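You operate a simulated robot arm through the tools that you are given. There is no shell and no other tool. Be economical: measure what you need, move in short steps, check, and stop when the job is done.

You run a simulated robot arm. Do the job below in one go: nothing can be reset, and whatever is moved stays where it is left.

## Task
Set the valve block to HAND, swap its coil for the 24 V one and cap the IN port.
Fine: HAND first; the old coil goes in the red tray; the red cap fits IN. Set down upright: coil.

The check looks at the end state, three seconds after you hand in, the way a careful person would. Anything else that was tipped, shoved, dropped, spilled or broken makes it a failure. A push-on lid holds only when it is set on centred and level and pressed home; a screw cap is set on level and turned clockwise until tight.

## Robot
A 7-joint arm with a two-finger parallel gripper, fixed in place. Base frame: the origin is at the foot of the arm, x ahead of it, y to its left, z up; the work surface is at about z = 0.85. Units: m, degrees, N and s.
Its first joint turns from -166.0 to 166.0 degrees. Payload 4.4 kg.
Tool frame: the origin (TCP) lies between the finger pads and is the grasp point; the fingertips stand 0.023 m ahead of it; z points along the fingers, y is the line along which they close. Largest opening 0.094 m; finger width 0.038, thickness 0.01; the body of the gripper, 0.054 by 0.096 m, starts 0.039 m behind the TCP.
Orientation is told as [roll, pitch, yaw] about the base's x, y, z axes, in that order, counted from this pose: with the fingers straight down and closing along the base's y, the tool's x points along the base's -x, its y along +y and its z along -z.

## Interface
- The arm moves only by the tool nudge_tool. Its argument "increments" is a list of rows, each an object (a shift or turn left out is 0, a gripper value left out holds the last) with "rotation": the turn, a rotation vector about the tool's x, y, z in units of 120 degrees (1.0 is 120 degrees), a list of three; "linear": the shift along the tool's x, y, z in units of 250 mm (1.0 is 250 mm), a list of three; "fingers": the closure, from 0 (fully open) to 1 (shut). In form: [{"rotation": [ax, ay, az], "linear": [tx, ty, tz], "fingers": fingers}, ...]. A call has 1 to 8 rows; each row is the pose to reach, as a shift and turn from the pose commanded when the call began, along the tool's axes at that moment. A call with a number of a shift or a turn outside -1 to 1 is refused whole. Rows are played at 5 a second. More than 0.05 m and 8.6 degrees between two rows, or a gripper value outside its range, and nothing of the call is played. A pose out of reach is approached as far as the arm can. The call stops where the force on the tool passes 40 N (or 10 N more than at its start, if that is more) or the arm is blocked; 0.2 s more then pass. Each finger travels about 0.072 m/s and halts on what it meets, pressing with about 21 N; the grip force reading is that of the motor and also rises with nothing between the fingers. The clock runs only during rows and for 0.2 s after the last one: add rows that repeat a pose to give the fingers time. It gives the time, the measured TCP pose, the force on the tool (base axes), the opening and the grip force at its end, in the units of the frame above (readings bear some noise), with the torque about the TCP (base axes, N m) and any sound that the robot's microphone picked up, and new pictures: "views" is both (left out), scene, wrist or none.
- Cameras (640 x 400 px; columns grow to the right, rows downward): "scene" is fixed at [0.0492, 0.6498, 1.4464]; the picture's right is [-0.29, -0.96, 0.00], its down [-0.42, 0.13, -0.90] and it looks along [0.86, -0.26, -0.44] (base axes); focal length 314 px, centre (320, 200). "wrist" rides on the gripper at [0.086, 0.016, -0.074] in the tool frame; the picture's right is [-0.18, 0.98, 0.00], its down [-0.58, -0.11, -0.81] and it looks along [-0.79, -0.15, 0.59] (tool axes); focal length 243 px, centre (320, 200). There is no depth. A picture from a camera that has moved, and an enlarged one, comes with that camera's place and axes in the base frame and with its lens.
- enlarge(camera, box): a new picture of the part [left, top, right, bottom] of that camera's present view, enlarged. It takes no simulated time.
- finish_job(): hands the job in; it is judged then, once.

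Work in short steps. Places have to be worked out from the pictures, the camera data and where the tool is seen: move nearer, look again, correct. Check each grasp and each placing, and mend what went wrong. You have 120 turns and 200 pictures in all, those below and enlarged ones among them. Open the gripper and draw the arm clear of the work before you hand the job in, unless the task says otherwise; then end with one line.

The tools are called after "Call:" as a command line: name --argument value ..., lists and objects as JSON in quotes. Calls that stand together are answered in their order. nudge_tool: Moves the arm, as the interface text tells. Its arguments: {"type":"object","properties":{"increments":{"type":"array","items":{"type":"object","properties":{"rotation":{"type":"array","items":{"type":"number"}},"linear":{"type":"array","items":{"type":"number"}},"fingers":{"type":"number"}}}},"views":{"type":"string","enum":["both","scene","wrist","none"]}},"required":["increments"]} The other tools are called the same way: enlarge (camera, box) takes an enlarged picture of a part of a camera's view; finish_job () hands the job in.

At the start:

```text
time_s: 0.0
eef_pos: [0.796, 0.1159, 1.1676]
ee_rot: [0.0, 0.1, 0.0]
ft_force: [-0.4, -0.3, -0.6]
ft_torque: [0.04, 0.0, -0.01]
width: 0.0939
gripper_force: 0.1
```

scene: 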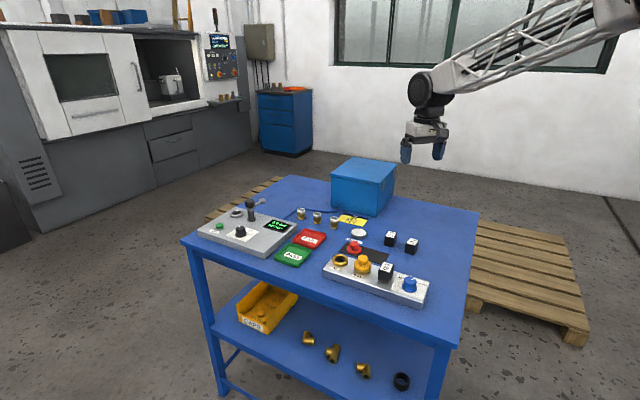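
wrist: 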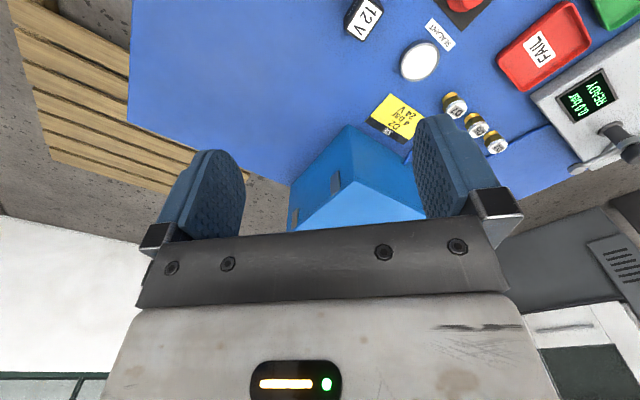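

The valve block appears to be the grey strip at the front right of the table. I'll enlarge the scene camera on it and the surrounding parts first.

Call:
enlarge --camera "scene" --box '[310, 220, 440, 310]'

Call:
enlarge --camera "scene" --box '[190, 190, 380, 270]'

Call:
enlarge --camera "wrist" --box '[330, 0, 640, 190]'

```text
4.44 times, centred on (375, 265) of scene
camera zoom: at [0.0492, 0.6498, 1.4464], right [-0.29, -0.96, 0.0], down [-0.42, 0.13, -0.9], along [0.86, -0.26, -0.44], focal length 1395 px, centre (76, -89)
```

zoom: 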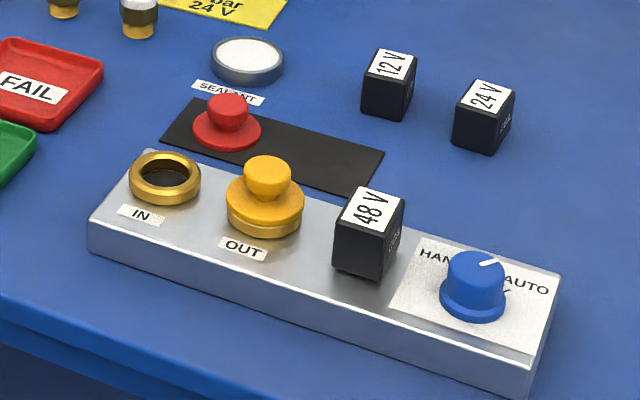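

```text
3.37 times, centred on (285, 230) of scene
camera zoom: at [0.0492, 0.6498, 1.4464], right [-0.29, -0.96, 0.0], down [-0.42, 0.13, -0.9], along [0.86, -0.26, -0.44], focal length 1057 px, centre (438, 99)
```

zoom: 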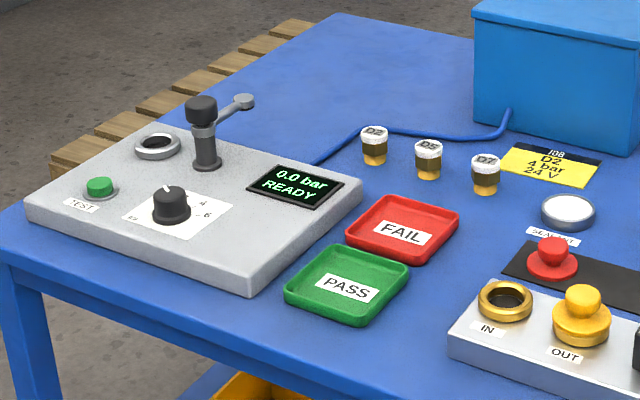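

```text
2.06 times, centred on (485, 95) of wrist
camera zoom: at [0.7076, 0.132, 1.2432], right [0.18, 0.98, 0.0], down [0.58, -0.11, 0.81], along [0.79, -0.15, -0.59], focal length 501 px, centre (-21, 417)
```

zoom: 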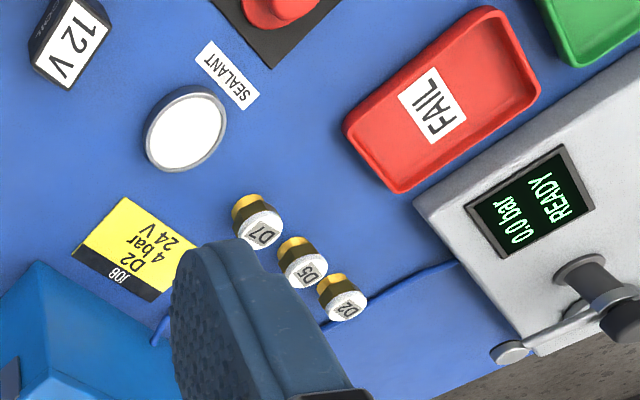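

The block runs at about 43° in the base frame: IN is near (0.73, 0.38), the knob near (0.585, 0.25) and the coils near (0.775, 0.12). I'll move back while turning the tool to line up with the block, so the wrist camera can see it.

Call:
nudge_tool --increments '[{"linear": [0.125, 0.025, 0.05], "rotation": [0, 0, -0.044]}, {"linear": [0.25, 0.05, 0.1], "rotation": [0, 0, -0.089]}, {"linear": [0.375, 0.075, 0.15], "rotation": [0, 0, -0.133]}, {"linear": [0.5, 0.1, 0.2], "rotation": [0, 0, -0.178]}, {"linear": [0.625, 0.125, 0.25], "rotation": [0, 0, -0.222]}, {"linear": [0.75, 0.15, 0.3], "rotation": [0, 0, -0.266]}, {"linear": [0.875, 0.175, 0.35], "rotation": [0, 0, -0.311]}, {"linear": [1.0, 0.2, 0.4], "rotation": [0, 0, -0.355]}]'

```text
time_s: 1.8
eef_pos: [0.5421, 0.1705, 1.0689]
ee_rot: [0.0, -0.1, 42.7]
ft_force: [0.4, -1.0, -0.5]
ft_torque: [0.03, 0.03, 0.03]
width: 0.0939
gripper_force: 0.1
camera wrist: at [0.4666, 0.1228, 1.1437], right [-0.53, 0.85, 0.0], down [0.5, 0.31, 0.81], along [0.68, 0.43, -0.59], focal length 243 px, centre (320, 200)
```

scene: 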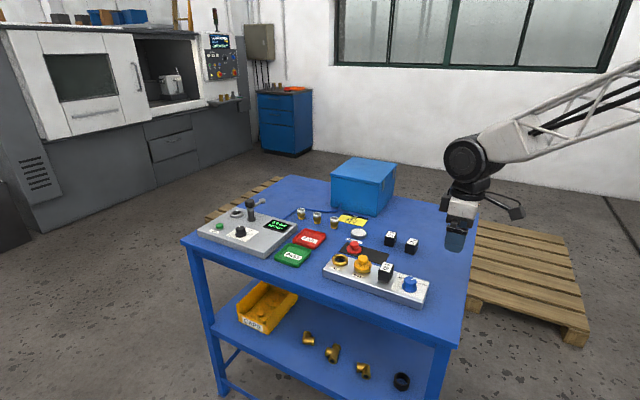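
wrist: 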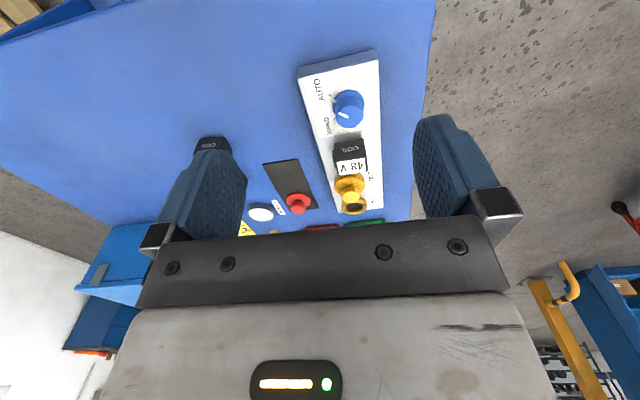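

Call:
enlarge --camera "wrist" --box '[240, 40, 440, 230]'

```text
2.11 times, centred on (340, 135) of wrist
camera zoom: at [0.4666, 0.1228, 1.1437], right [-0.53, 0.85, 0.0], down [0.5, 0.31, 0.81], along [0.68, 0.43, -0.59], focal length 511 px, centre (278, 337)
```

zoom: 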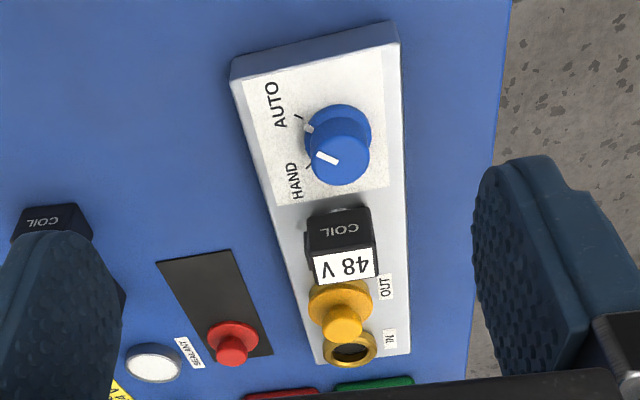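

The knob points at AUTO, so HAND needs a counter-clockwise turn seen from above. I'll go closer to measure angles and heights.

Call:
nudge_tool --increments '[{"linear": [-0.03, 0.026, 0.13]}, {"linear": [-0.06, 0.053, 0.26]}, {"linear": [-0.09, 0.08, 0.396]}]' --views "wrist"

Call:
enlarge --camera "wrist" --box '[200, 0, 460, 190]'

```text
time_s: 2.6
eef_pos: [0.5464, 0.1981, 0.9682]
ee_rot: [0.1, 0.0, 42.6]
ft_force: [-0.7, 0.1, -0.6]
ft_torque: [-0.02, -0.02, 0.03]
width: 0.0939
gripper_force: 0.0
camera wrist: at [0.4705, 0.151, 1.043], right [-0.53, 0.85, 0.0], down [0.5, 0.31, 0.81], along [0.68, 0.43, -0.59], focal length 243 px, centre (320, 200)
```

wrist: 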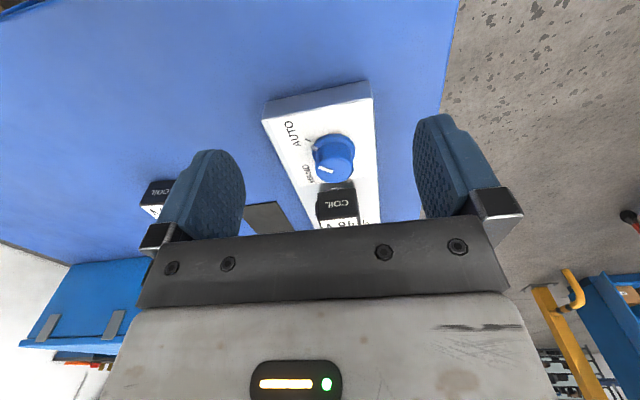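

```text
2.11 times, centred on (330, 95) of wrist
camera zoom: at [0.4705, 0.151, 1.043], right [-0.53, 0.85, 0.0], down [0.5, 0.31, 0.81], along [0.68, 0.43, -0.59], focal length 511 px, centre (299, 421)
```

zoom: 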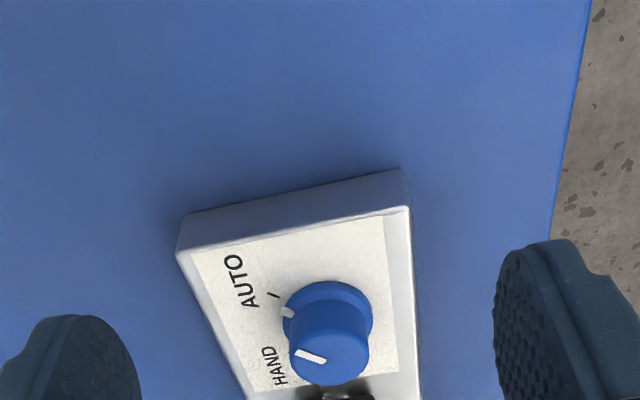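

Comparing the two views puts the knob at about (0.593, 0.240), with its flange near z 0.878 and its top near 0.90. The block's yaw is about 45°, and AUTO and HAND are about 80° apart. I'll hover over the knob at yaw 5° with the fingers partly closed, so the turn ends near yaw 85°.

Call:
nudge_tool --increments '[{"linear": [-0.05, 0, 0.0], "rotation": [0, 0, 0.063], "fingers": 0.36}, {"linear": [-0.1, 0, 0.0], "rotation": [0, 0, 0.125], "fingers": 0.36}, {"linear": [-0.15, 0, 0.0], "rotation": [0, 0, 0.188], "fingers": 0.36}, {"linear": [-0.2, -0.003, 0.0], "rotation": [0, 0, 0.25], "fingers": 0.36}, {"linear": [-0.251, -0.003, 0.0], "rotation": [0, 0, 0.313], "fingers": 0.36}, {"linear": [-0.251, -0.003, 0.08], "rotation": [0, 0, 0.313], "fingers": 0.36}]'

Call:
enlarge --camera "wrist" --box '[200, 60, 460, 230]'

Call:
enlarge --camera "scene" --box '[350, 220, 460, 310]'

```text
time_s: 4.0
eef_pos: [0.5944, 0.2399, 0.9494]
ee_rot: [0.0, 0.0, 4.9]
ft_force: [0.5, -0.6, -0.3]
ft_torque: [-0.02, -0.05, 0.02]
width: 0.0602
gripper_force: 0.1
camera wrist: at [0.5055, 0.247, 1.0236], right [0.1, 1.0, 0.0], down [0.59, -0.06, 0.81], along [0.8, -0.08, -0.59], focal length 243 px, centre (320, 200)
```

scene: 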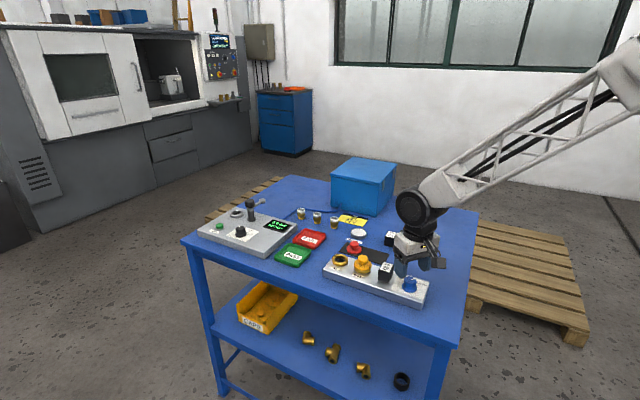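
wrist: 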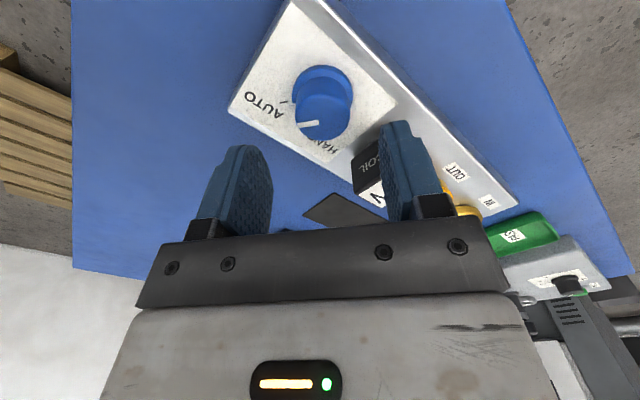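

```text
2.35 times, centred on (330, 145) of wrist
camera zoom: at [0.5055, 0.247, 1.0236], right [0.1, 1.0, 0.0], down [0.59, -0.06, 0.81], along [0.8, -0.08, -0.59], focal length 571 px, centre (296, 329)
```

zoom: 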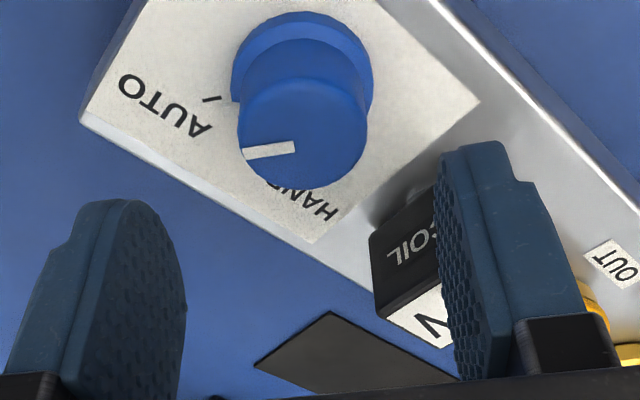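

```text
4.44 times, centred on (405, 265) of scene
camera zoom: at [0.0492, 0.6498, 1.4464], right [-0.29, -0.96, 0.0], down [-0.42, 0.13, -0.9], along [0.86, -0.26, -0.44], focal length 1395 px, centre (-58, -89)
```

zoom: 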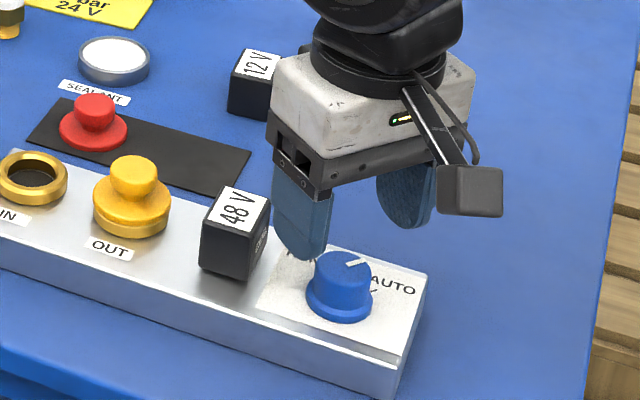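

The knob is centred under the TCP. I'll descend to TCP z ≈ 0.907 and close on it.

Call:
nudge_tool --increments '[{"linear": [0, 0, 0.09]}, {"linear": [0, 0, 0.168]}, {"linear": [0, 0, 0.168]}, {"linear": [0, 0, 0.168], "fingers": 0.8}, {"linear": [0, 0, 0.168], "fingers": 0.8}, {"linear": [0, 0, 0.168], "fingers": 0.8}, {"linear": [0, 0, 0.168], "fingers": 0.8}]' --views "scene"

Call:
enlarge --camera "scene" --box '[350, 220, 460, 310]'

```text
time_s: 5.6
eef_pos: [0.5945, 0.2399, 0.9047]
ee_rot: [0.0, 0.0, 5.2]
ft_force: [-6.7, 34.4, -4.9]
ft_torque: [0.06, -0.18, -0.15]
width: 0.0346
gripper_force: 17.3
stopped in row 7: the force on the tool passed its limit at 40 N (the readings are from after the stop); the commanded pose is now the measured one
```

scene: 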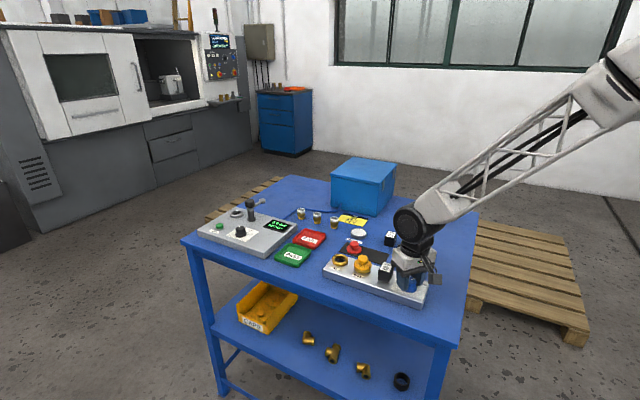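

```text
4.44 times, centred on (405, 265) of scene
camera zoom: at [0.0492, 0.6498, 1.4464], right [-0.29, -0.96, 0.0], down [-0.42, 0.13, -0.9], along [0.86, -0.26, -0.44], focal length 1395 px, centre (-58, -89)
```

zoom: 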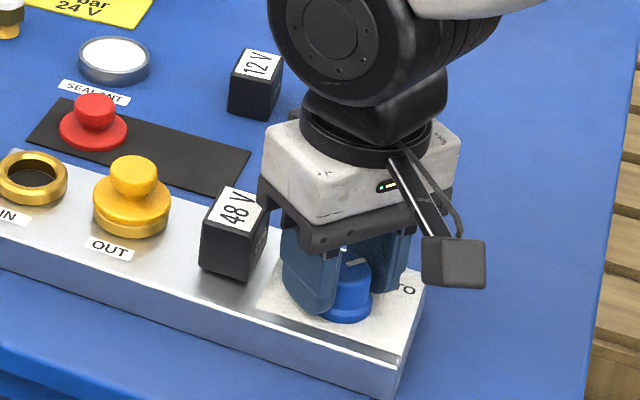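

The +y finger is pressing alone, with about 34 N sideways. I'll shift the tool +y to centre the grip.

Call:
nudge_tool --increments '[{"linear": [0, 0.003, 0], "fingers": 0.8}, {"linear": [0, 0.006, 0], "fingers": 0.8}, {"linear": [0, 0.006, 0], "fingers": 0.8}]' --views "none"

```text
time_s: 6.4
eef_pos: [0.5946, 0.2401, 0.9036]
ee_rot: [-0.1, -0.1, 5.1]
ft_force: [-4.8, 32.7, 5.7]
ft_torque: [0.23, -0.09, -0.11]
width: 0.0326
gripper_force: 15.2
```

Force hardly changed. I'll try the other direction to learn its sign.

Call:
nudge_tool --increments '[{"linear": [0, -0.004, 0], "fingers": 0.8}, {"linear": [0, -0.008, 0], "fingers": 0.8}, {"linear": [0, -0.008, 0], "fingers": 0.8}]' --views "none"

```text
time_s: 7.2
eef_pos: [0.5948, 0.2382, 0.9045]
ee_rot: [-0.1, -0.1, 5.1]
ft_force: [-6.3, 39.4, 13.2]
ft_torque: [0.35, 0.27, -0.12]
width: 0.0363
gripper_force: 19.0
```

Moving -y widened the opening, so the +y finger is indeed the one blocked. I'll shift further in +y until both pads touch.

Call:
nudge_tool --increments '[{"linear": [0, 0.006, 0], "fingers": 0.8}, {"linear": [0, 0.012, 0], "fingers": 0.8}, {"linear": [0, 0.018, 0], "fingers": 0.8}, {"linear": [0, 0.018, 0], "fingers": 0.8}]' --views "none"

```text
time_s: 8.3
eef_pos: [0.5944, 0.2404, 0.9043]
ee_rot: [-0.1, 0.0, 5.0]
ft_force: [1.3, -16.1, 5.4]
ft_torque: [0.2, -0.11, 0.06]
width: 0.0316
gripper_force: 45.4
stopped in row 4: the force on the tool passed its limit at 55 N (the readings are from after the stop); the commanded pose is now the measured one
```

Both pads now grip the knob (width 31.6 mm). I'll turn it counter-clockwise 40°, then check.

Call:
nudge_tool --increments '[{"rotation": [0, 0, -0.05], "fingers": 0.8}, {"rotation": [0, 0, -0.1], "fingers": 0.8}, {"rotation": [0, 0, -0.15], "fingers": 0.8}, {"rotation": [0, 0, -0.2], "fingers": 0.8}, {"rotation": [0, 0, -0.25], "fingers": 0.8}, {"rotation": [0, 0, -0.3], "fingers": 0.8}, {"rotation": [0, 0, -0.333], "fingers": 0.8}]' --views "wrist"

```text
time_s: 9.3
eef_pos: [0.5935, 0.2426, 0.9044]
ee_rot: [0.0, 0.0, 27.3]
ft_force: [3.0, 15.1, -4.6]
ft_torque: [0.55, 0.27, -0.05]
width: 0.0316
gripper_force: 44.6
stopped in row 4: the force on the tool passed its limit at 43 N (the readings are from after the stop); the commanded pose is now the measured one
camera wrist: at [0.5093, 0.2165, 0.9793], right [-0.29, 0.96, 0.0], down [0.57, 0.17, 0.81], along [0.77, 0.23, -0.59], focal length 243 px, centre (320, 200)
```

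wrist: 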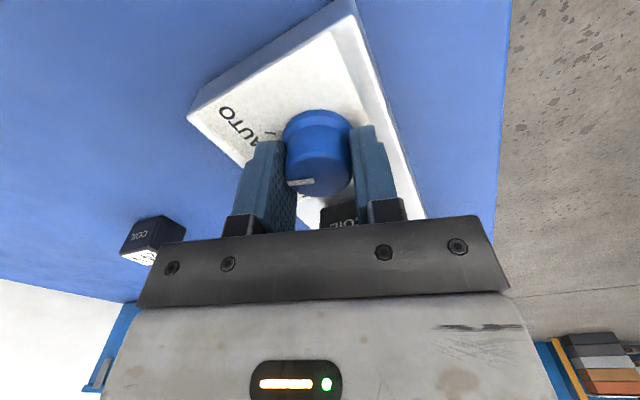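

The knob follows. I'll continue turning from the relaxed pose.

Call:
nudge_tool --increments '[{"rotation": [0, 0, -0.04], "fingers": 0.8}, {"rotation": [0, 0, -0.08], "fingers": 0.8}, {"rotation": [0, 0, -0.12], "fingers": 0.8}, {"rotation": [0, 0, -0.16], "fingers": 0.8}, {"rotation": [0, 0, -0.2], "fingers": 0.8}, {"rotation": [0, 0, -0.24], "fingers": 0.8}, {"rotation": [0, 0, -0.28], "fingers": 0.8}]' --views "wrist"

```text
time_s: 10.1
eef_pos: [0.5933, 0.2423, 0.9035]
ee_rot: [-0.1, 0.1, 39.0]
ft_force: [-7.2, 14.2, 0.9]
ft_torque: [0.26, -0.24, -0.03]
width: 0.0315
gripper_force: 45.0
stopped in row 3: the force on the tool passed its limit at 72 N (the readings are from after the stop); the commanded pose is now the measured one
camera wrist: at [0.5153, 0.1999, 0.9794], right [-0.48, 0.88, 0.0], down [0.52, 0.28, 0.8], along [0.71, 0.38, -0.59], focal length 243 px, centre (320, 200)
```

wrist: 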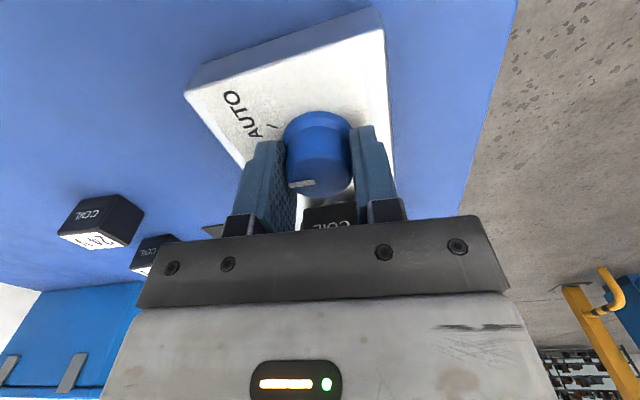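

The TCP sits about 3 mm ahead of the knob axis along tool x, so turning drags sideways. I'll loosen, recentre to about (0.591, 0.240) and regrip.

Call:
nudge_tool --increments '[{"fingers": 0.55}, {"fingers": 0.55}, {"linear": [0.012, 0, 0], "fingers": 0.55}, {"linear": [0.012, 0, 0], "fingers": 0.55}, {"linear": [0.012, 0, 0], "fingers": 0.75}, {"linear": [0.012, 0, 0], "fingers": 0.75}, {"linear": [0.012, 0, 0], "fingers": 0.75}]' --views "none"

```text
time_s: 11.7
eef_pos: [0.5907, 0.2406, 0.9049]
ee_rot: [0.0, 0.0, 39.3]
ft_force: [-23.3, 22.0, 6.7]
ft_torque: [0.28, 0.11, -0.01]
width: 0.0315
gripper_force: 45.0
```

Call:
nudge_tool --increments '[{"linear": [0, 0.003, 0]}, {"linear": [0, 0.003, 0]}]' --views "none"

```text
time_s: 12.3
eef_pos: [0.5907, 0.2403, 0.9052]
ee_rot: [0.0, 0.0, 39.1]
ft_force: [-32.2, 1.3, 22.7]
ft_torque: [-0.36, 0.69, 0.05]
width: 0.0314
gripper_force: 45.5
```

Forces are moderate, so I'll keep turning in small steps.

Call:
nudge_tool --increments '[{"rotation": [0, 0, -0.04]}, {"rotation": [0, 0, -0.08]}, {"rotation": [0, 0, -0.12]}, {"rotation": [0, 0, -0.16]}, {"rotation": [0, 0, -0.2]}, {"rotation": [0, 0, -0.24]}, {"rotation": [0, 0, -0.28]}, {"rotation": [0, 0, -0.32]}]' --views "wrist"

```text
time_s: 14.1
eef_pos: [0.5907, 0.241, 0.9044]
ee_rot: [0.1, 0.1, 77.5]
ft_force: [1.6, -23.6, 4.6]
ft_torque: [-0.8, -0.25, 0.01]
width: 0.0316
gripper_force: 45.6
camera wrist: at [0.5559, 0.159, 0.9793], right [-0.92, 0.39, 0.0], down [0.23, 0.55, 0.81], along [0.31, 0.74, -0.59], focal length 243 px, centre (320, 200)
```

wrist: 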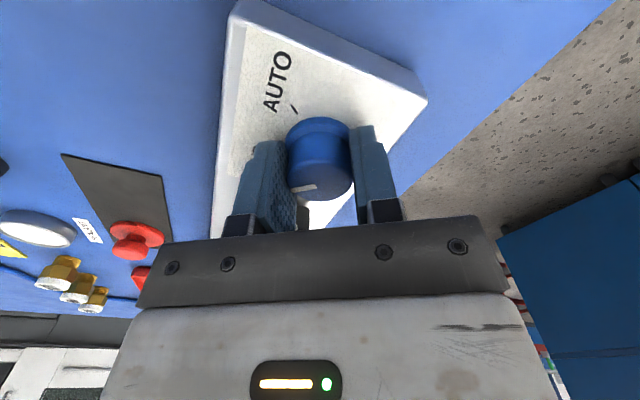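

The total turn is about 72°. I'll release, rise straight up and check the pointer against HAND.

Call:
nudge_tool --increments '[{"fingers": 0.42}, {"fingers": 0.42}, {"linear": [0, 0, -0.12], "fingers": 0.42}, {"linear": [0, 0, -0.26], "fingers": 0.42}, {"linear": [0, 0, -0.26], "fingers": 0.42}]'

Call:
enlarge --camera "wrist" --box '[200, 50, 460, 220]'

Call:
enlarge --camera "scene" --box '[350, 240, 460, 310]'

```text
time_s: 15.3
eef_pos: [0.5905, 0.2393, 0.9695]
ee_rot: [0.1, 0.1, 77.4]
ft_force: [-1.0, 0.4, 0.1]
ft_torque: [0.0, 0.02, -0.01]
width: 0.0544
gripper_force: 0.0
camera wrist: at [0.5561, 0.158, 1.045], right [-0.92, 0.39, 0.0], down [0.23, 0.54, 0.81], along [0.31, 0.74, -0.59], focal length 243 px, centre (320, 200)
```

scene: 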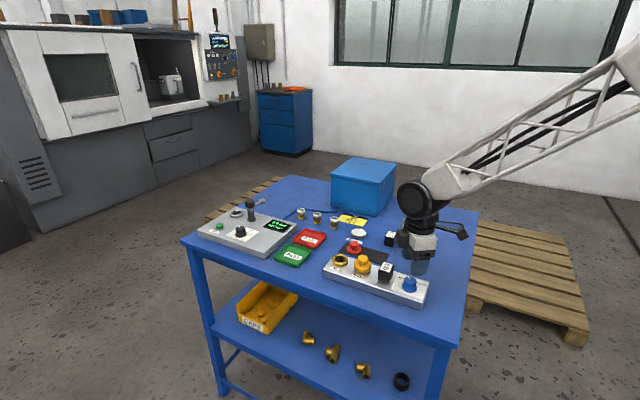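
wrist: 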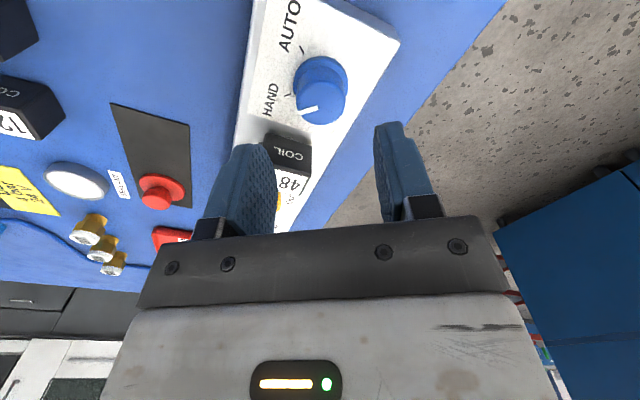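

```text
2.35 times, centred on (330, 135) of wrist
camera zoom: at [0.5561, 0.158, 1.045], right [-0.92, 0.39, 0.0], down [0.23, 0.54, 0.81], along [0.31, 0.74, -0.59], focal length 571 px, centre (296, 353)
```

zoom: 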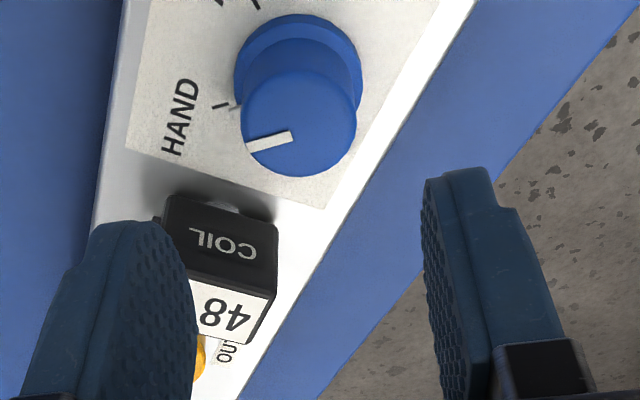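

```text
5.71 times, centred on (405, 275) of scene
camera zoom: at [0.0492, 0.6498, 1.4464], right [-0.29, -0.96, 0.0], down [-0.42, 0.13, -0.9], along [0.86, -0.26, -0.44], focal length 1794 px, centre (-166, -229)
```

zoom: 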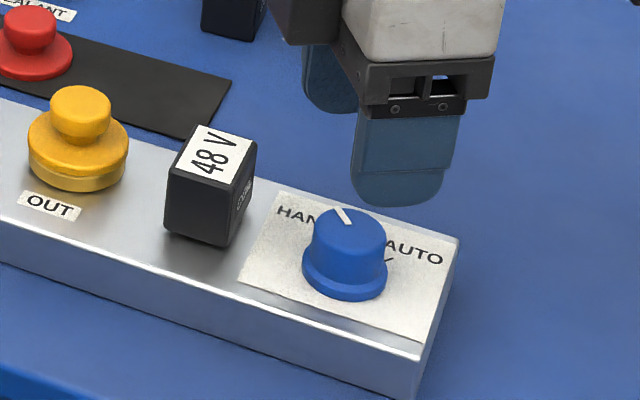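

The pointer lines up with the HAND tick to within a couple of degrees, so the knob is set. Next is the 48 V coil: I'll go to yaw 45° a bit higher and view it.

Call:
nudge_tool --increments '[{"linear": [-0.01, -0.006, -0.05], "rotation": [0, 0, 0.054], "fingers": 0.2}, {"linear": [-0.02, -0.012, -0.1], "rotation": [0, 0, 0.108], "fingers": 0.2}, {"linear": [-0.03, -0.018, -0.15], "rotation": [0, 0, 0.162], "fingers": 0.2}, {"linear": [-0.04, -0.024, -0.2], "rotation": [0, 0, 0.216], "fingers": 0.2}, {"linear": [-0.048, -0.03, -0.2], "rotation": [0, 0, 0.27], "fingers": 0.2}]' --views "none"

Call:
enlarge --camera "wrist" --box '[200, 40, 460, 220]'

Call:
enlarge --camera "scene" --box '[320, 230, 430, 300]'

```text
time_s: 16.5
eef_pos: [0.6013, 0.2506, 1.0187]
ee_rot: [0.0, 0.1, 45.1]
ft_force: [-0.3, 0.0, -0.1]
ft_torque: [-0.02, -0.02, 0.01]
width: 0.0752
gripper_force: 0.1
```

```text
2.22 times, centred on (330, 130) of wrist
camera zoom: at [0.528, 0.1999, 1.0941], right [-0.57, 0.82, 0.0], down [0.49, 0.34, 0.8], along [0.66, 0.46, -0.59], focal length 539 px, centre (298, 356)
```

zoom: 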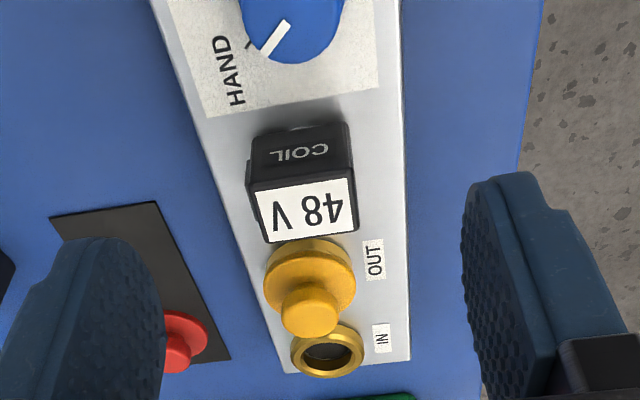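

```text
5.71 times, centred on (375, 265) of scene
camera zoom: at [0.0492, 0.6498, 1.4464], right [-0.29, -0.96, 0.0], down [-0.42, 0.13, -0.9], along [0.86, -0.26, -0.44], focal length 1794 px, centre (6, -171)
```

zoom: 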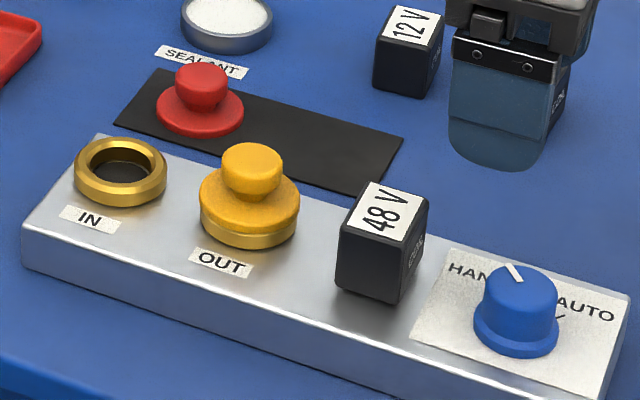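

Both cameras put the coil's top centre at about (0.643, 0.283, 0.916). It measures about 30 × 40 mm and lines up with the block at yaw 45°. I'll hover just above it.

Call:
nudge_tool --increments '[{"linear": [-0.07, -0.009, 0.1]}, {"linear": [-0.14, -0.018, 0.15]}, {"linear": [-0.21, -0.027, 0.2]}, {"linear": [-0.21, -0.027, 0.275]}, {"linear": [-0.21, -0.027, 0.275]}]'

Call:
enlarge --camera "wrist" --box '[220, 60, 420, 220]'

Call:
enlarge --camera "scene" --box '[330, 220, 440, 300]'

```text
time_s: 17.7
eef_pos: [0.6417, 0.2819, 0.9507]
ee_rot: [0.0, 0.2, 45.1]
ft_force: [-0.5, -0.9, 0.8]
ft_torque: [0.01, -0.04, 0.0]
width: 0.0753
gripper_force: 0.1
camera wrist: at [0.5684, 0.2311, 1.0254], right [-0.57, 0.82, 0.0], down [0.49, 0.34, 0.81], along [0.66, 0.46, -0.59], focal length 243 px, centre (320, 200)
```

scene: 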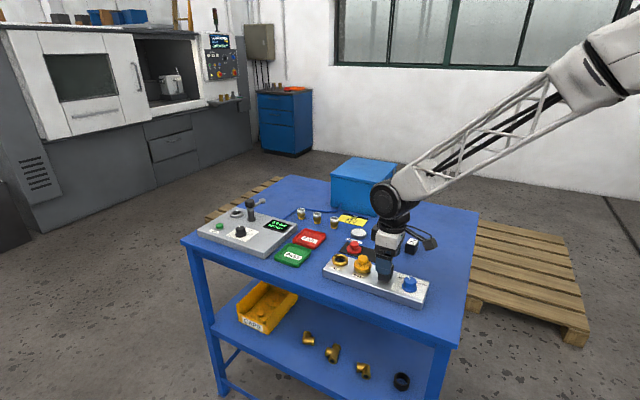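
wrist: 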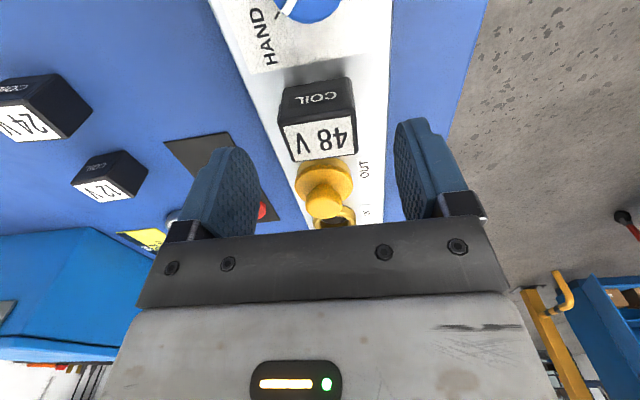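

```text
2.50 times, centred on (320, 140) of wrist
camera zoom: at [0.5684, 0.2311, 1.0254], right [-0.57, 0.82, 0.0], down [0.49, 0.34, 0.81], along [0.66, 0.46, -0.59], focal length 606 px, centre (320, 350)
```

zoom: 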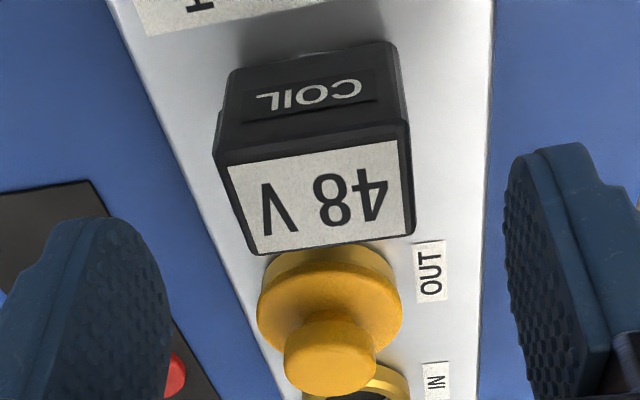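

```text
5.00 times, centred on (385, 260) of scene
camera zoom: at [0.0492, 0.6498, 1.4464], right [-0.29, -0.96, 0.0], down [-0.42, 0.13, -0.9], along [0.86, -0.26, -0.44], focal length 1569 px, centre (-5, -100)
```

zoom: 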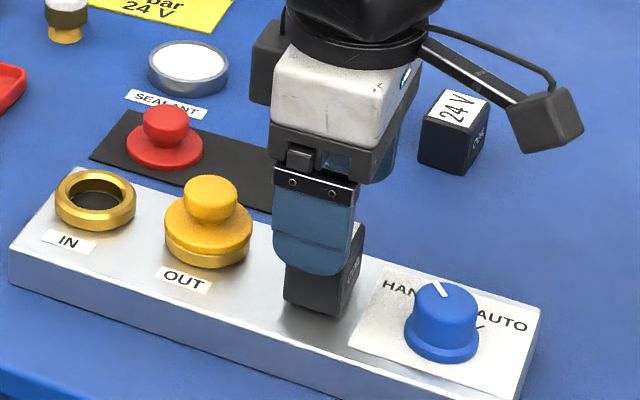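

The coil is centred and aligned. I'll descend to TCP z 0.905 and close on it.

Call:
nudge_tool --increments '[{"linear": [-0.006, -0.002, 0.09]}, {"linear": [-0.006, -0.002, 0.183]}, {"linear": [-0.006, -0.002, 0.183]}, {"linear": [-0.006, -0.002, 0.183], "fingers": 0.7}, {"linear": [-0.006, -0.002, 0.183], "fingers": 0.7}, {"linear": [-0.006, -0.002, 0.183], "fingers": 0.7}]' --views "wrist"

```text
time_s: 19.1
eef_pos: [0.6456, 0.2811, 0.9056]
ee_rot: [-0.1, 0.1, 45.1]
ft_force: [-0.2, -1.3, 1.5]
ft_torque: [-0.03, -0.06, -0.01]
width: 0.0421
gripper_force: 20.5
camera wrist: at [0.5721, 0.2311, 0.9805], right [-0.57, 0.82, 0.0], down [0.49, 0.34, 0.81], along [0.66, 0.46, -0.59], focal length 243 px, centre (320, 200)
```

wrist: 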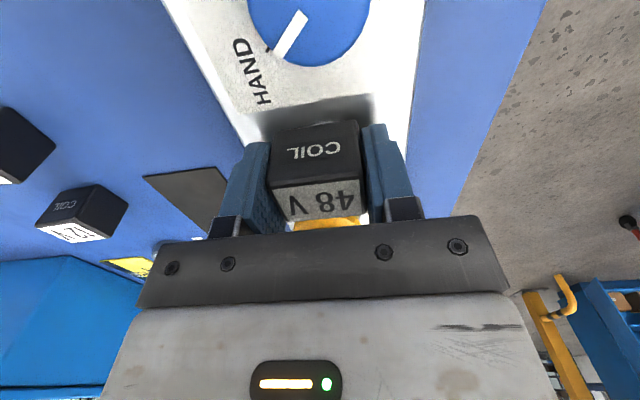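

The coil is gripped at 42 mm with low net force. I'll pull it straight up slowly.

Call:
nudge_tool --increments '[{"linear": [0, 0, -0.02]}, {"linear": [0, 0, -0.04]}, {"linear": [0, 0, -0.08]}, {"linear": [0, 0, -0.12]}, {"linear": [0, 0, -0.16]}]' --views "both"

Call:
enlarge --camera "scene" --box '[330, 220, 440, 300]'

```text
time_s: 20.3
eef_pos: [0.6434, 0.284, 0.9451]
ee_rot: [0.2, 0.1, 45.1]
ft_force: [-0.3, -0.3, -2.0]
ft_torque: [-0.01, 0.02, -0.01]
width: 0.0421
gripper_force: 21.6
camera wrist: at [0.5714, 0.2328, 1.0206], right [-0.57, 0.82, 0.0], down [0.49, 0.34, 0.81], along [0.66, 0.46, -0.59], focal length 243 px, centre (320, 200)
```

scene: 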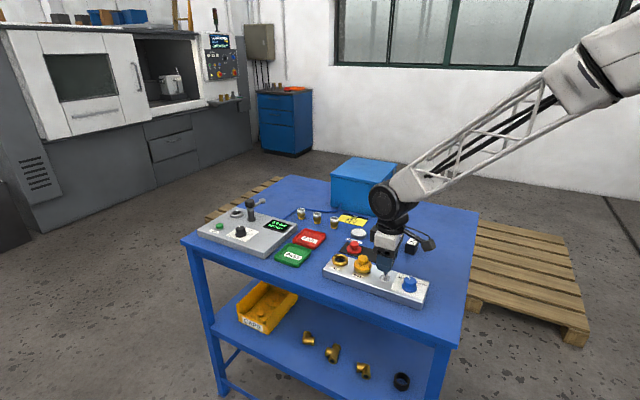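
wrist: 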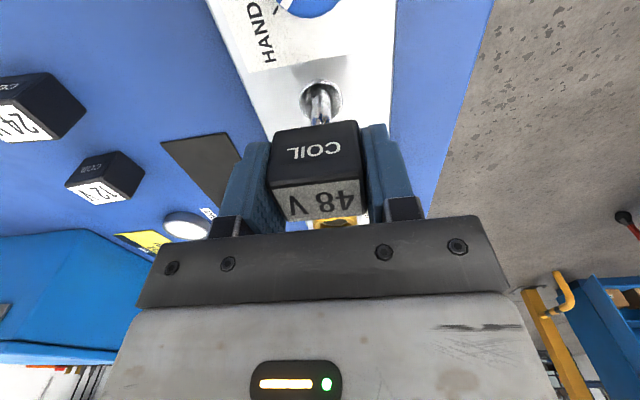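

```text
5.00 times, centred on (385, 260) of scene
camera zoom: at [0.0492, 0.6498, 1.4464], right [-0.29, -0.96, 0.0], down [-0.42, 0.13, -0.9], along [0.86, -0.26, -0.44], focal length 1569 px, centre (-5, -100)
```

zoom: 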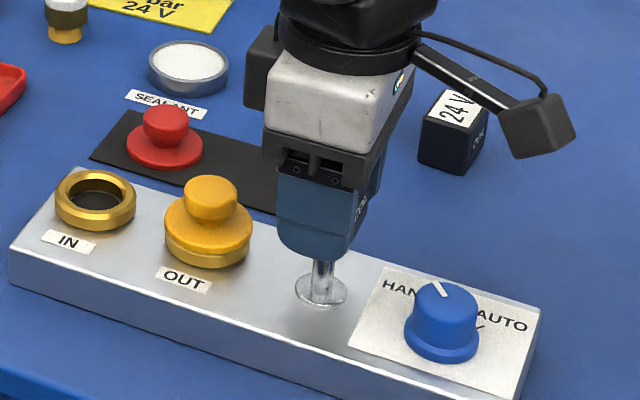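

The coil slid off its stem. I'll lift it well clear, then look at the bare stem to note its position.

Call:
nudge_tool --increments '[{"linear": [0, 0, -0.12]}, {"linear": [0, 0, -0.24]}, {"linear": [0, 0, -0.36]}, {"linear": [0, 0, -0.4]}]' --views "both"

Call:
enlarge --camera "scene" --box '[330, 220, 440, 300]'

Call:
enlarge --camera "wrist" --box '[220, 40, 420, 200]'

```text
time_s: 21.3
eef_pos: [0.6441, 0.2834, 1.044]
ee_rot: [0.0, 0.0, 45.2]
ft_force: [-0.2, -0.1, -1.5]
ft_torque: [0.03, 0.0, 0.0]
width: 0.0419
gripper_force: 21.1
camera wrist: at [0.5714, 0.2339, 1.1201], right [-0.57, 0.82, 0.0], down [0.49, 0.34, 0.81], along [0.66, 0.46, -0.59], focal length 243 px, centre (320, 200)
```

scene: 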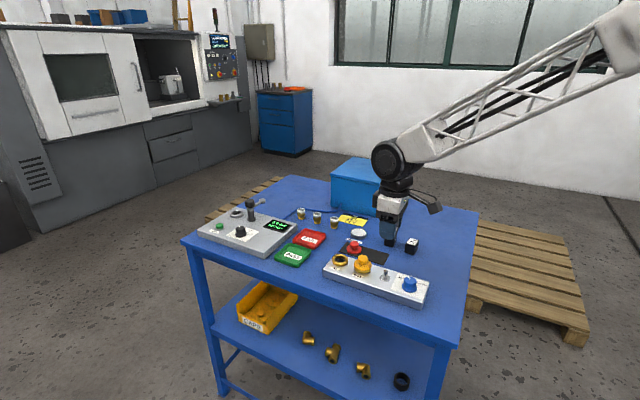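
wrist: 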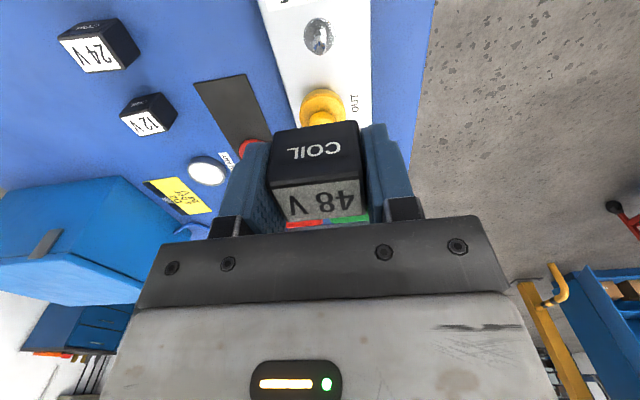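

```text
5.00 times, centred on (385, 260) of scene
camera zoom: at [0.0492, 0.6498, 1.4464], right [-0.29, -0.96, 0.0], down [-0.42, 0.13, -0.9], along [0.86, -0.26, -0.44], focal length 1569 px, centre (-5, -100)
```

zoom: 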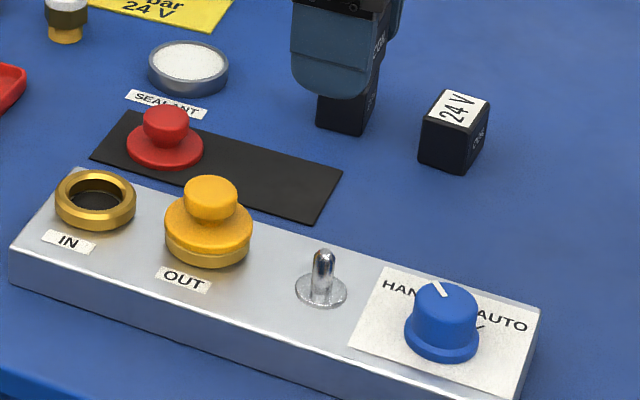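

```text
2.50 times, centred on (320, 120) of wrist
camera zoom: at [0.5714, 0.2339, 1.1201], right [-0.57, 0.82, 0.0], down [0.49, 0.34, 0.81], along [0.66, 0.46, -0.59], focal length 606 px, centre (320, 400)
```

zoom: 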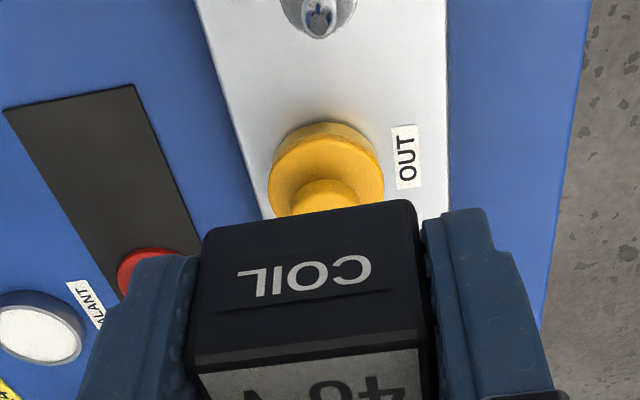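

The stem is about 25 mm tall and stands at the coil's former spot. I'll use TCP (0.644, 0.2835) as the reference for refitting. The red tray is centred near (0.92, 0.424), which is close to the edge of reach. I'll carry the coil towards it, staying high.

Call:
nudge_tool --increments '[{"linear": [-0.16, -0.055, 0]}, {"linear": [-0.32, -0.11, 0]}, {"linear": [-0.48, -0.165, 0]}, {"linear": [-0.64, -0.22, 0]}, {"linear": [-0.8, -0.275, 0]}, {"linear": [-0.9, -0.31, 0]}, {"linear": [-0.9, -0.31, 0]}]' --views "both"

Call:
enlarge --camera "scene" --box '[240, 190, 380, 280]'

```text
time_s: 22.9
eef_pos: [0.8582, 0.3907, 1.0449]
ee_rot: [0.2, 0.0, 45.1]
ft_force: [-0.2, 0.4, -2.2]
ft_torque: [-0.01, 0.02, 0.02]
width: 0.0421
gripper_force: 21.2
camera wrist: at [0.785, 0.3414, 1.1199], right [-0.57, 0.82, 0.0], down [0.49, 0.34, 0.8], along [0.66, 0.46, -0.59], focal length 243 px, centre (320, 200)
```

scene: 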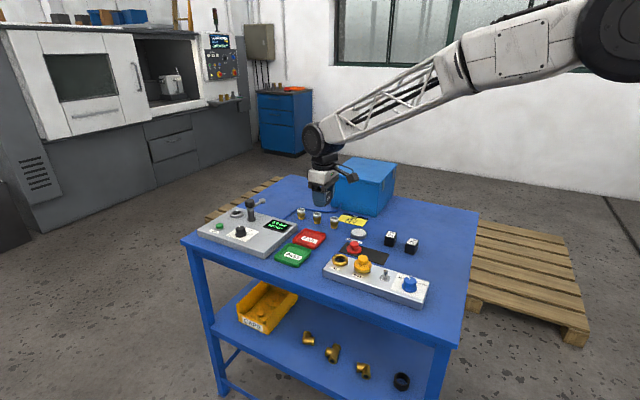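
wrist: 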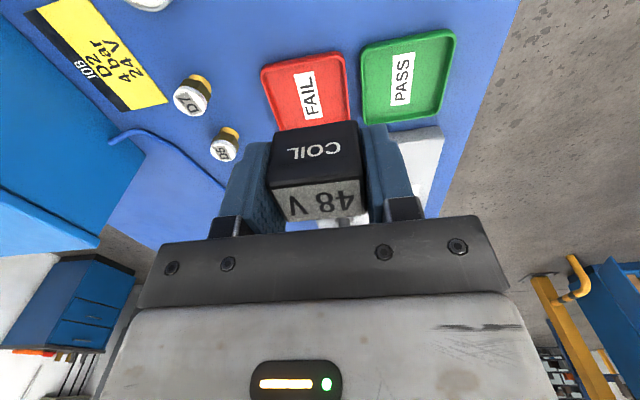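

```text
4.44 times, centred on (310, 235) of scene
camera zoom: at [0.0492, 0.6498, 1.4464], right [-0.29, -0.96, 0.0], down [-0.42, 0.13, -0.9], along [0.86, -0.26, -0.44], focal length 1395 px, centre (364, 44)
```

zoom: 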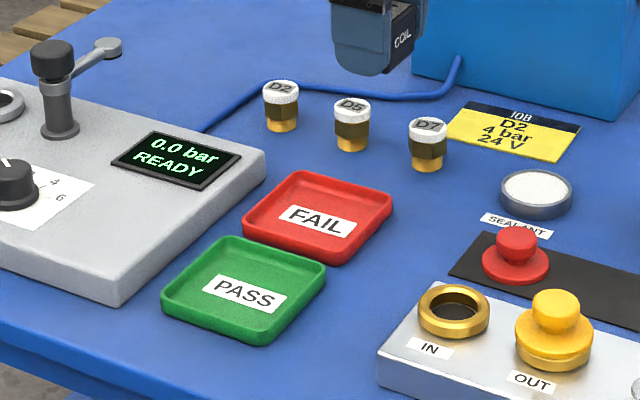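

The wrist view confirms the tray centre at about (0.919, 0.420), with a half-size of about 40–45 mm. I'll move over a reachable point inside it, near (0.908, 0.410), and lower partway to check reach and tilt.

Call:
nudge_tool --increments '[{"linear": [-0.1, -0.044, 0.1]}, {"linear": [-0.196, -0.087, 0.2]}, {"linear": [-0.196, -0.087, 0.35]}, {"linear": [-0.196, -0.087, 0.46]}, {"linear": [-0.196, -0.087, 0.46]}]' --views "both"

Call:
enlarge --camera "scene" --box '[240, 190, 380, 280]'

```text
time_s: 24.1
eef_pos: [0.9068, 0.4108, 0.9279]
ee_rot: [0.1, 0.1, 45.1]
ft_force: [0.4, -0.4, -0.7]
ft_torque: [0.04, 0.05, 0.05]
width: 0.0418
gripper_force: 21.3
camera wrist: at [0.8347, 0.3596, 1.0036], right [-0.57, 0.82, 0.0], down [0.49, 0.34, 0.8], along [0.66, 0.46, -0.59], focal length 243 px, centre (320, 200)
```

scene: 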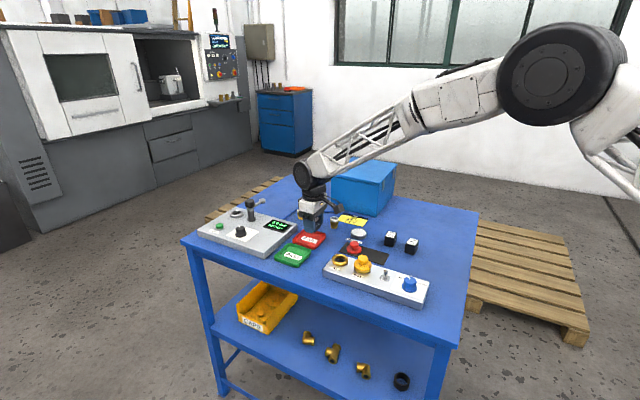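
wrist: 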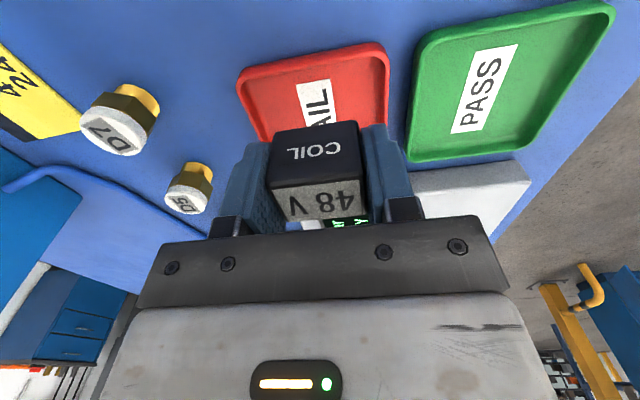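

```text
4.44 times, centred on (310, 235) of scene
camera zoom: at [0.0492, 0.6498, 1.4464], right [-0.29, -0.96, 0.0], down [-0.42, 0.13, -0.9], along [0.86, -0.26, -0.44], focal length 1395 px, centre (364, 44)
```

zoom: 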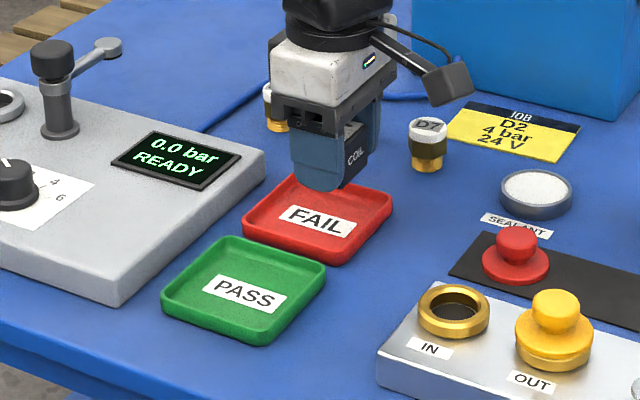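

The arm reaches this pose level. The coil is about 15 mm from tray centre, inside the walls. I'll move 5 mm inward and lower to just above the floor.

Call:
nudge_tool --increments '[{"linear": [-0.02, 0, 0]}, {"linear": [-0.02, 0, 0.08]}, {"linear": [-0.02, 0, 0.15]}, {"linear": [-0.02, 0, 0.15]}]' --views "wrist"

Call:
enlarge --camera "scene" --box '[260, 200, 360, 270]'

```text
time_s: 25.1
eef_pos: [0.9118, 0.412, 0.8921]
ee_rot: [0.1, 0.1, 45.0]
ft_force: [-0.8, 0.3, -0.8]
ft_torque: [0.0, -0.02, 0.02]
width: 0.0418
gripper_force: 21.4
camera wrist: at [0.8383, 0.3618, 0.967], right [-0.57, 0.82, 0.0], down [0.49, 0.34, 0.81], along [0.66, 0.46, -0.59], focal length 243 px, centre (320, 200)
```

wrist: 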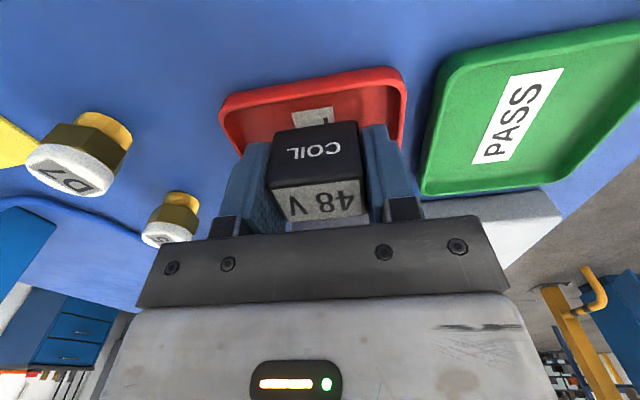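

```text
5.71 times, centred on (310, 235) of scene
camera zoom: at [0.0492, 0.6498, 1.4464], right [-0.29, -0.96, 0.0], down [-0.42, 0.13, -0.9], along [0.86, -0.26, -0.44], focal length 1794 px, centre (377, 0)
```

zoom: 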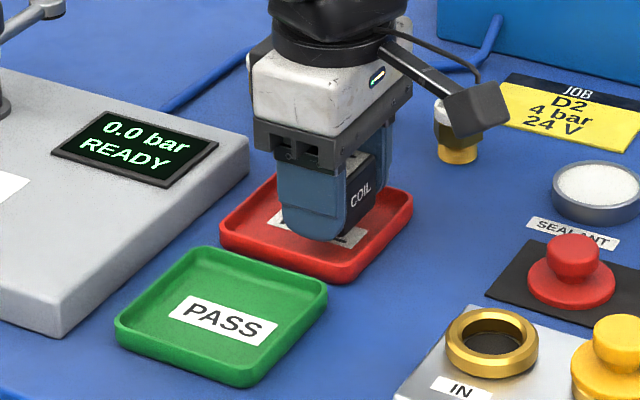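

It's inside the tray and not yet touching. I'll lower in 1 mm rows.

Call:
nudge_tool --increments '[{"linear": [0, 0, 0.004]}, {"linear": [0, 0, 0.008]}, {"linear": [0, 0, 0.012]}, {"linear": [0, 0, 0.016]}]' --views "none"

```text
time_s: 26.1
eef_pos: [0.91, 0.4114, 0.8874]
ee_rot: [0.1, 0.1, 45.1]
ft_force: [0.1, 0.0, -1.9]
ft_torque: [-0.02, 0.0, 0.02]
width: 0.042
gripper_force: 20.8
```

Call:
nudge_tool --increments '[{"linear": [0, 0, 0.004]}, {"linear": [0, 0, 0.008]}, {"linear": [0, 0, 0.012]}]' --views "none"

Call:
enlarge --camera "scene" --box '[280, 215, 340, 260]'

```text
time_s: 26.9
eef_pos: [0.9116, 0.4117, 0.8843]
ee_rot: [0.2, 0.0, 45.1]
ft_force: [0.7, 0.1, -1.5]
ft_torque: [0.03, -0.04, -0.02]
width: 0.0419
gripper_force: 20.9
```

```text
8.89 times, centred on (310, 238) of scene
camera zoom: at [0.0492, 0.6498, 1.4464], right [-0.29, -0.96, 0.0], down [-0.42, 0.13, -0.9], along [0.86, -0.26, -0.44], focal length 2790 px, centre (409, -133)
```

zoom: 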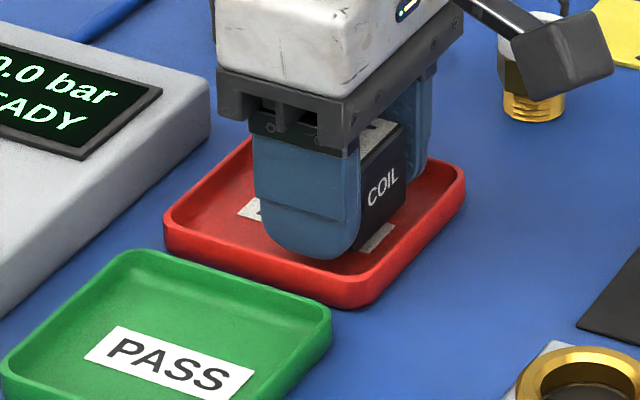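

Call:
nudge_tool --increments '[{"linear": [0, 0, 0.004]}, {"linear": [0, 0, 0.008]}, {"linear": [0, 0, 0.008]}]' --views "none"

```text
time_s: 27.7
eef_pos: [0.9113, 0.4116, 0.8826]
ee_rot: [0.1, 0.1, 45.0]
ft_force: [-0.1, -0.5, -0.8]
ft_torque: [0.0, 0.0, 0.02]
width: 0.0419
gripper_force: 20.7
```

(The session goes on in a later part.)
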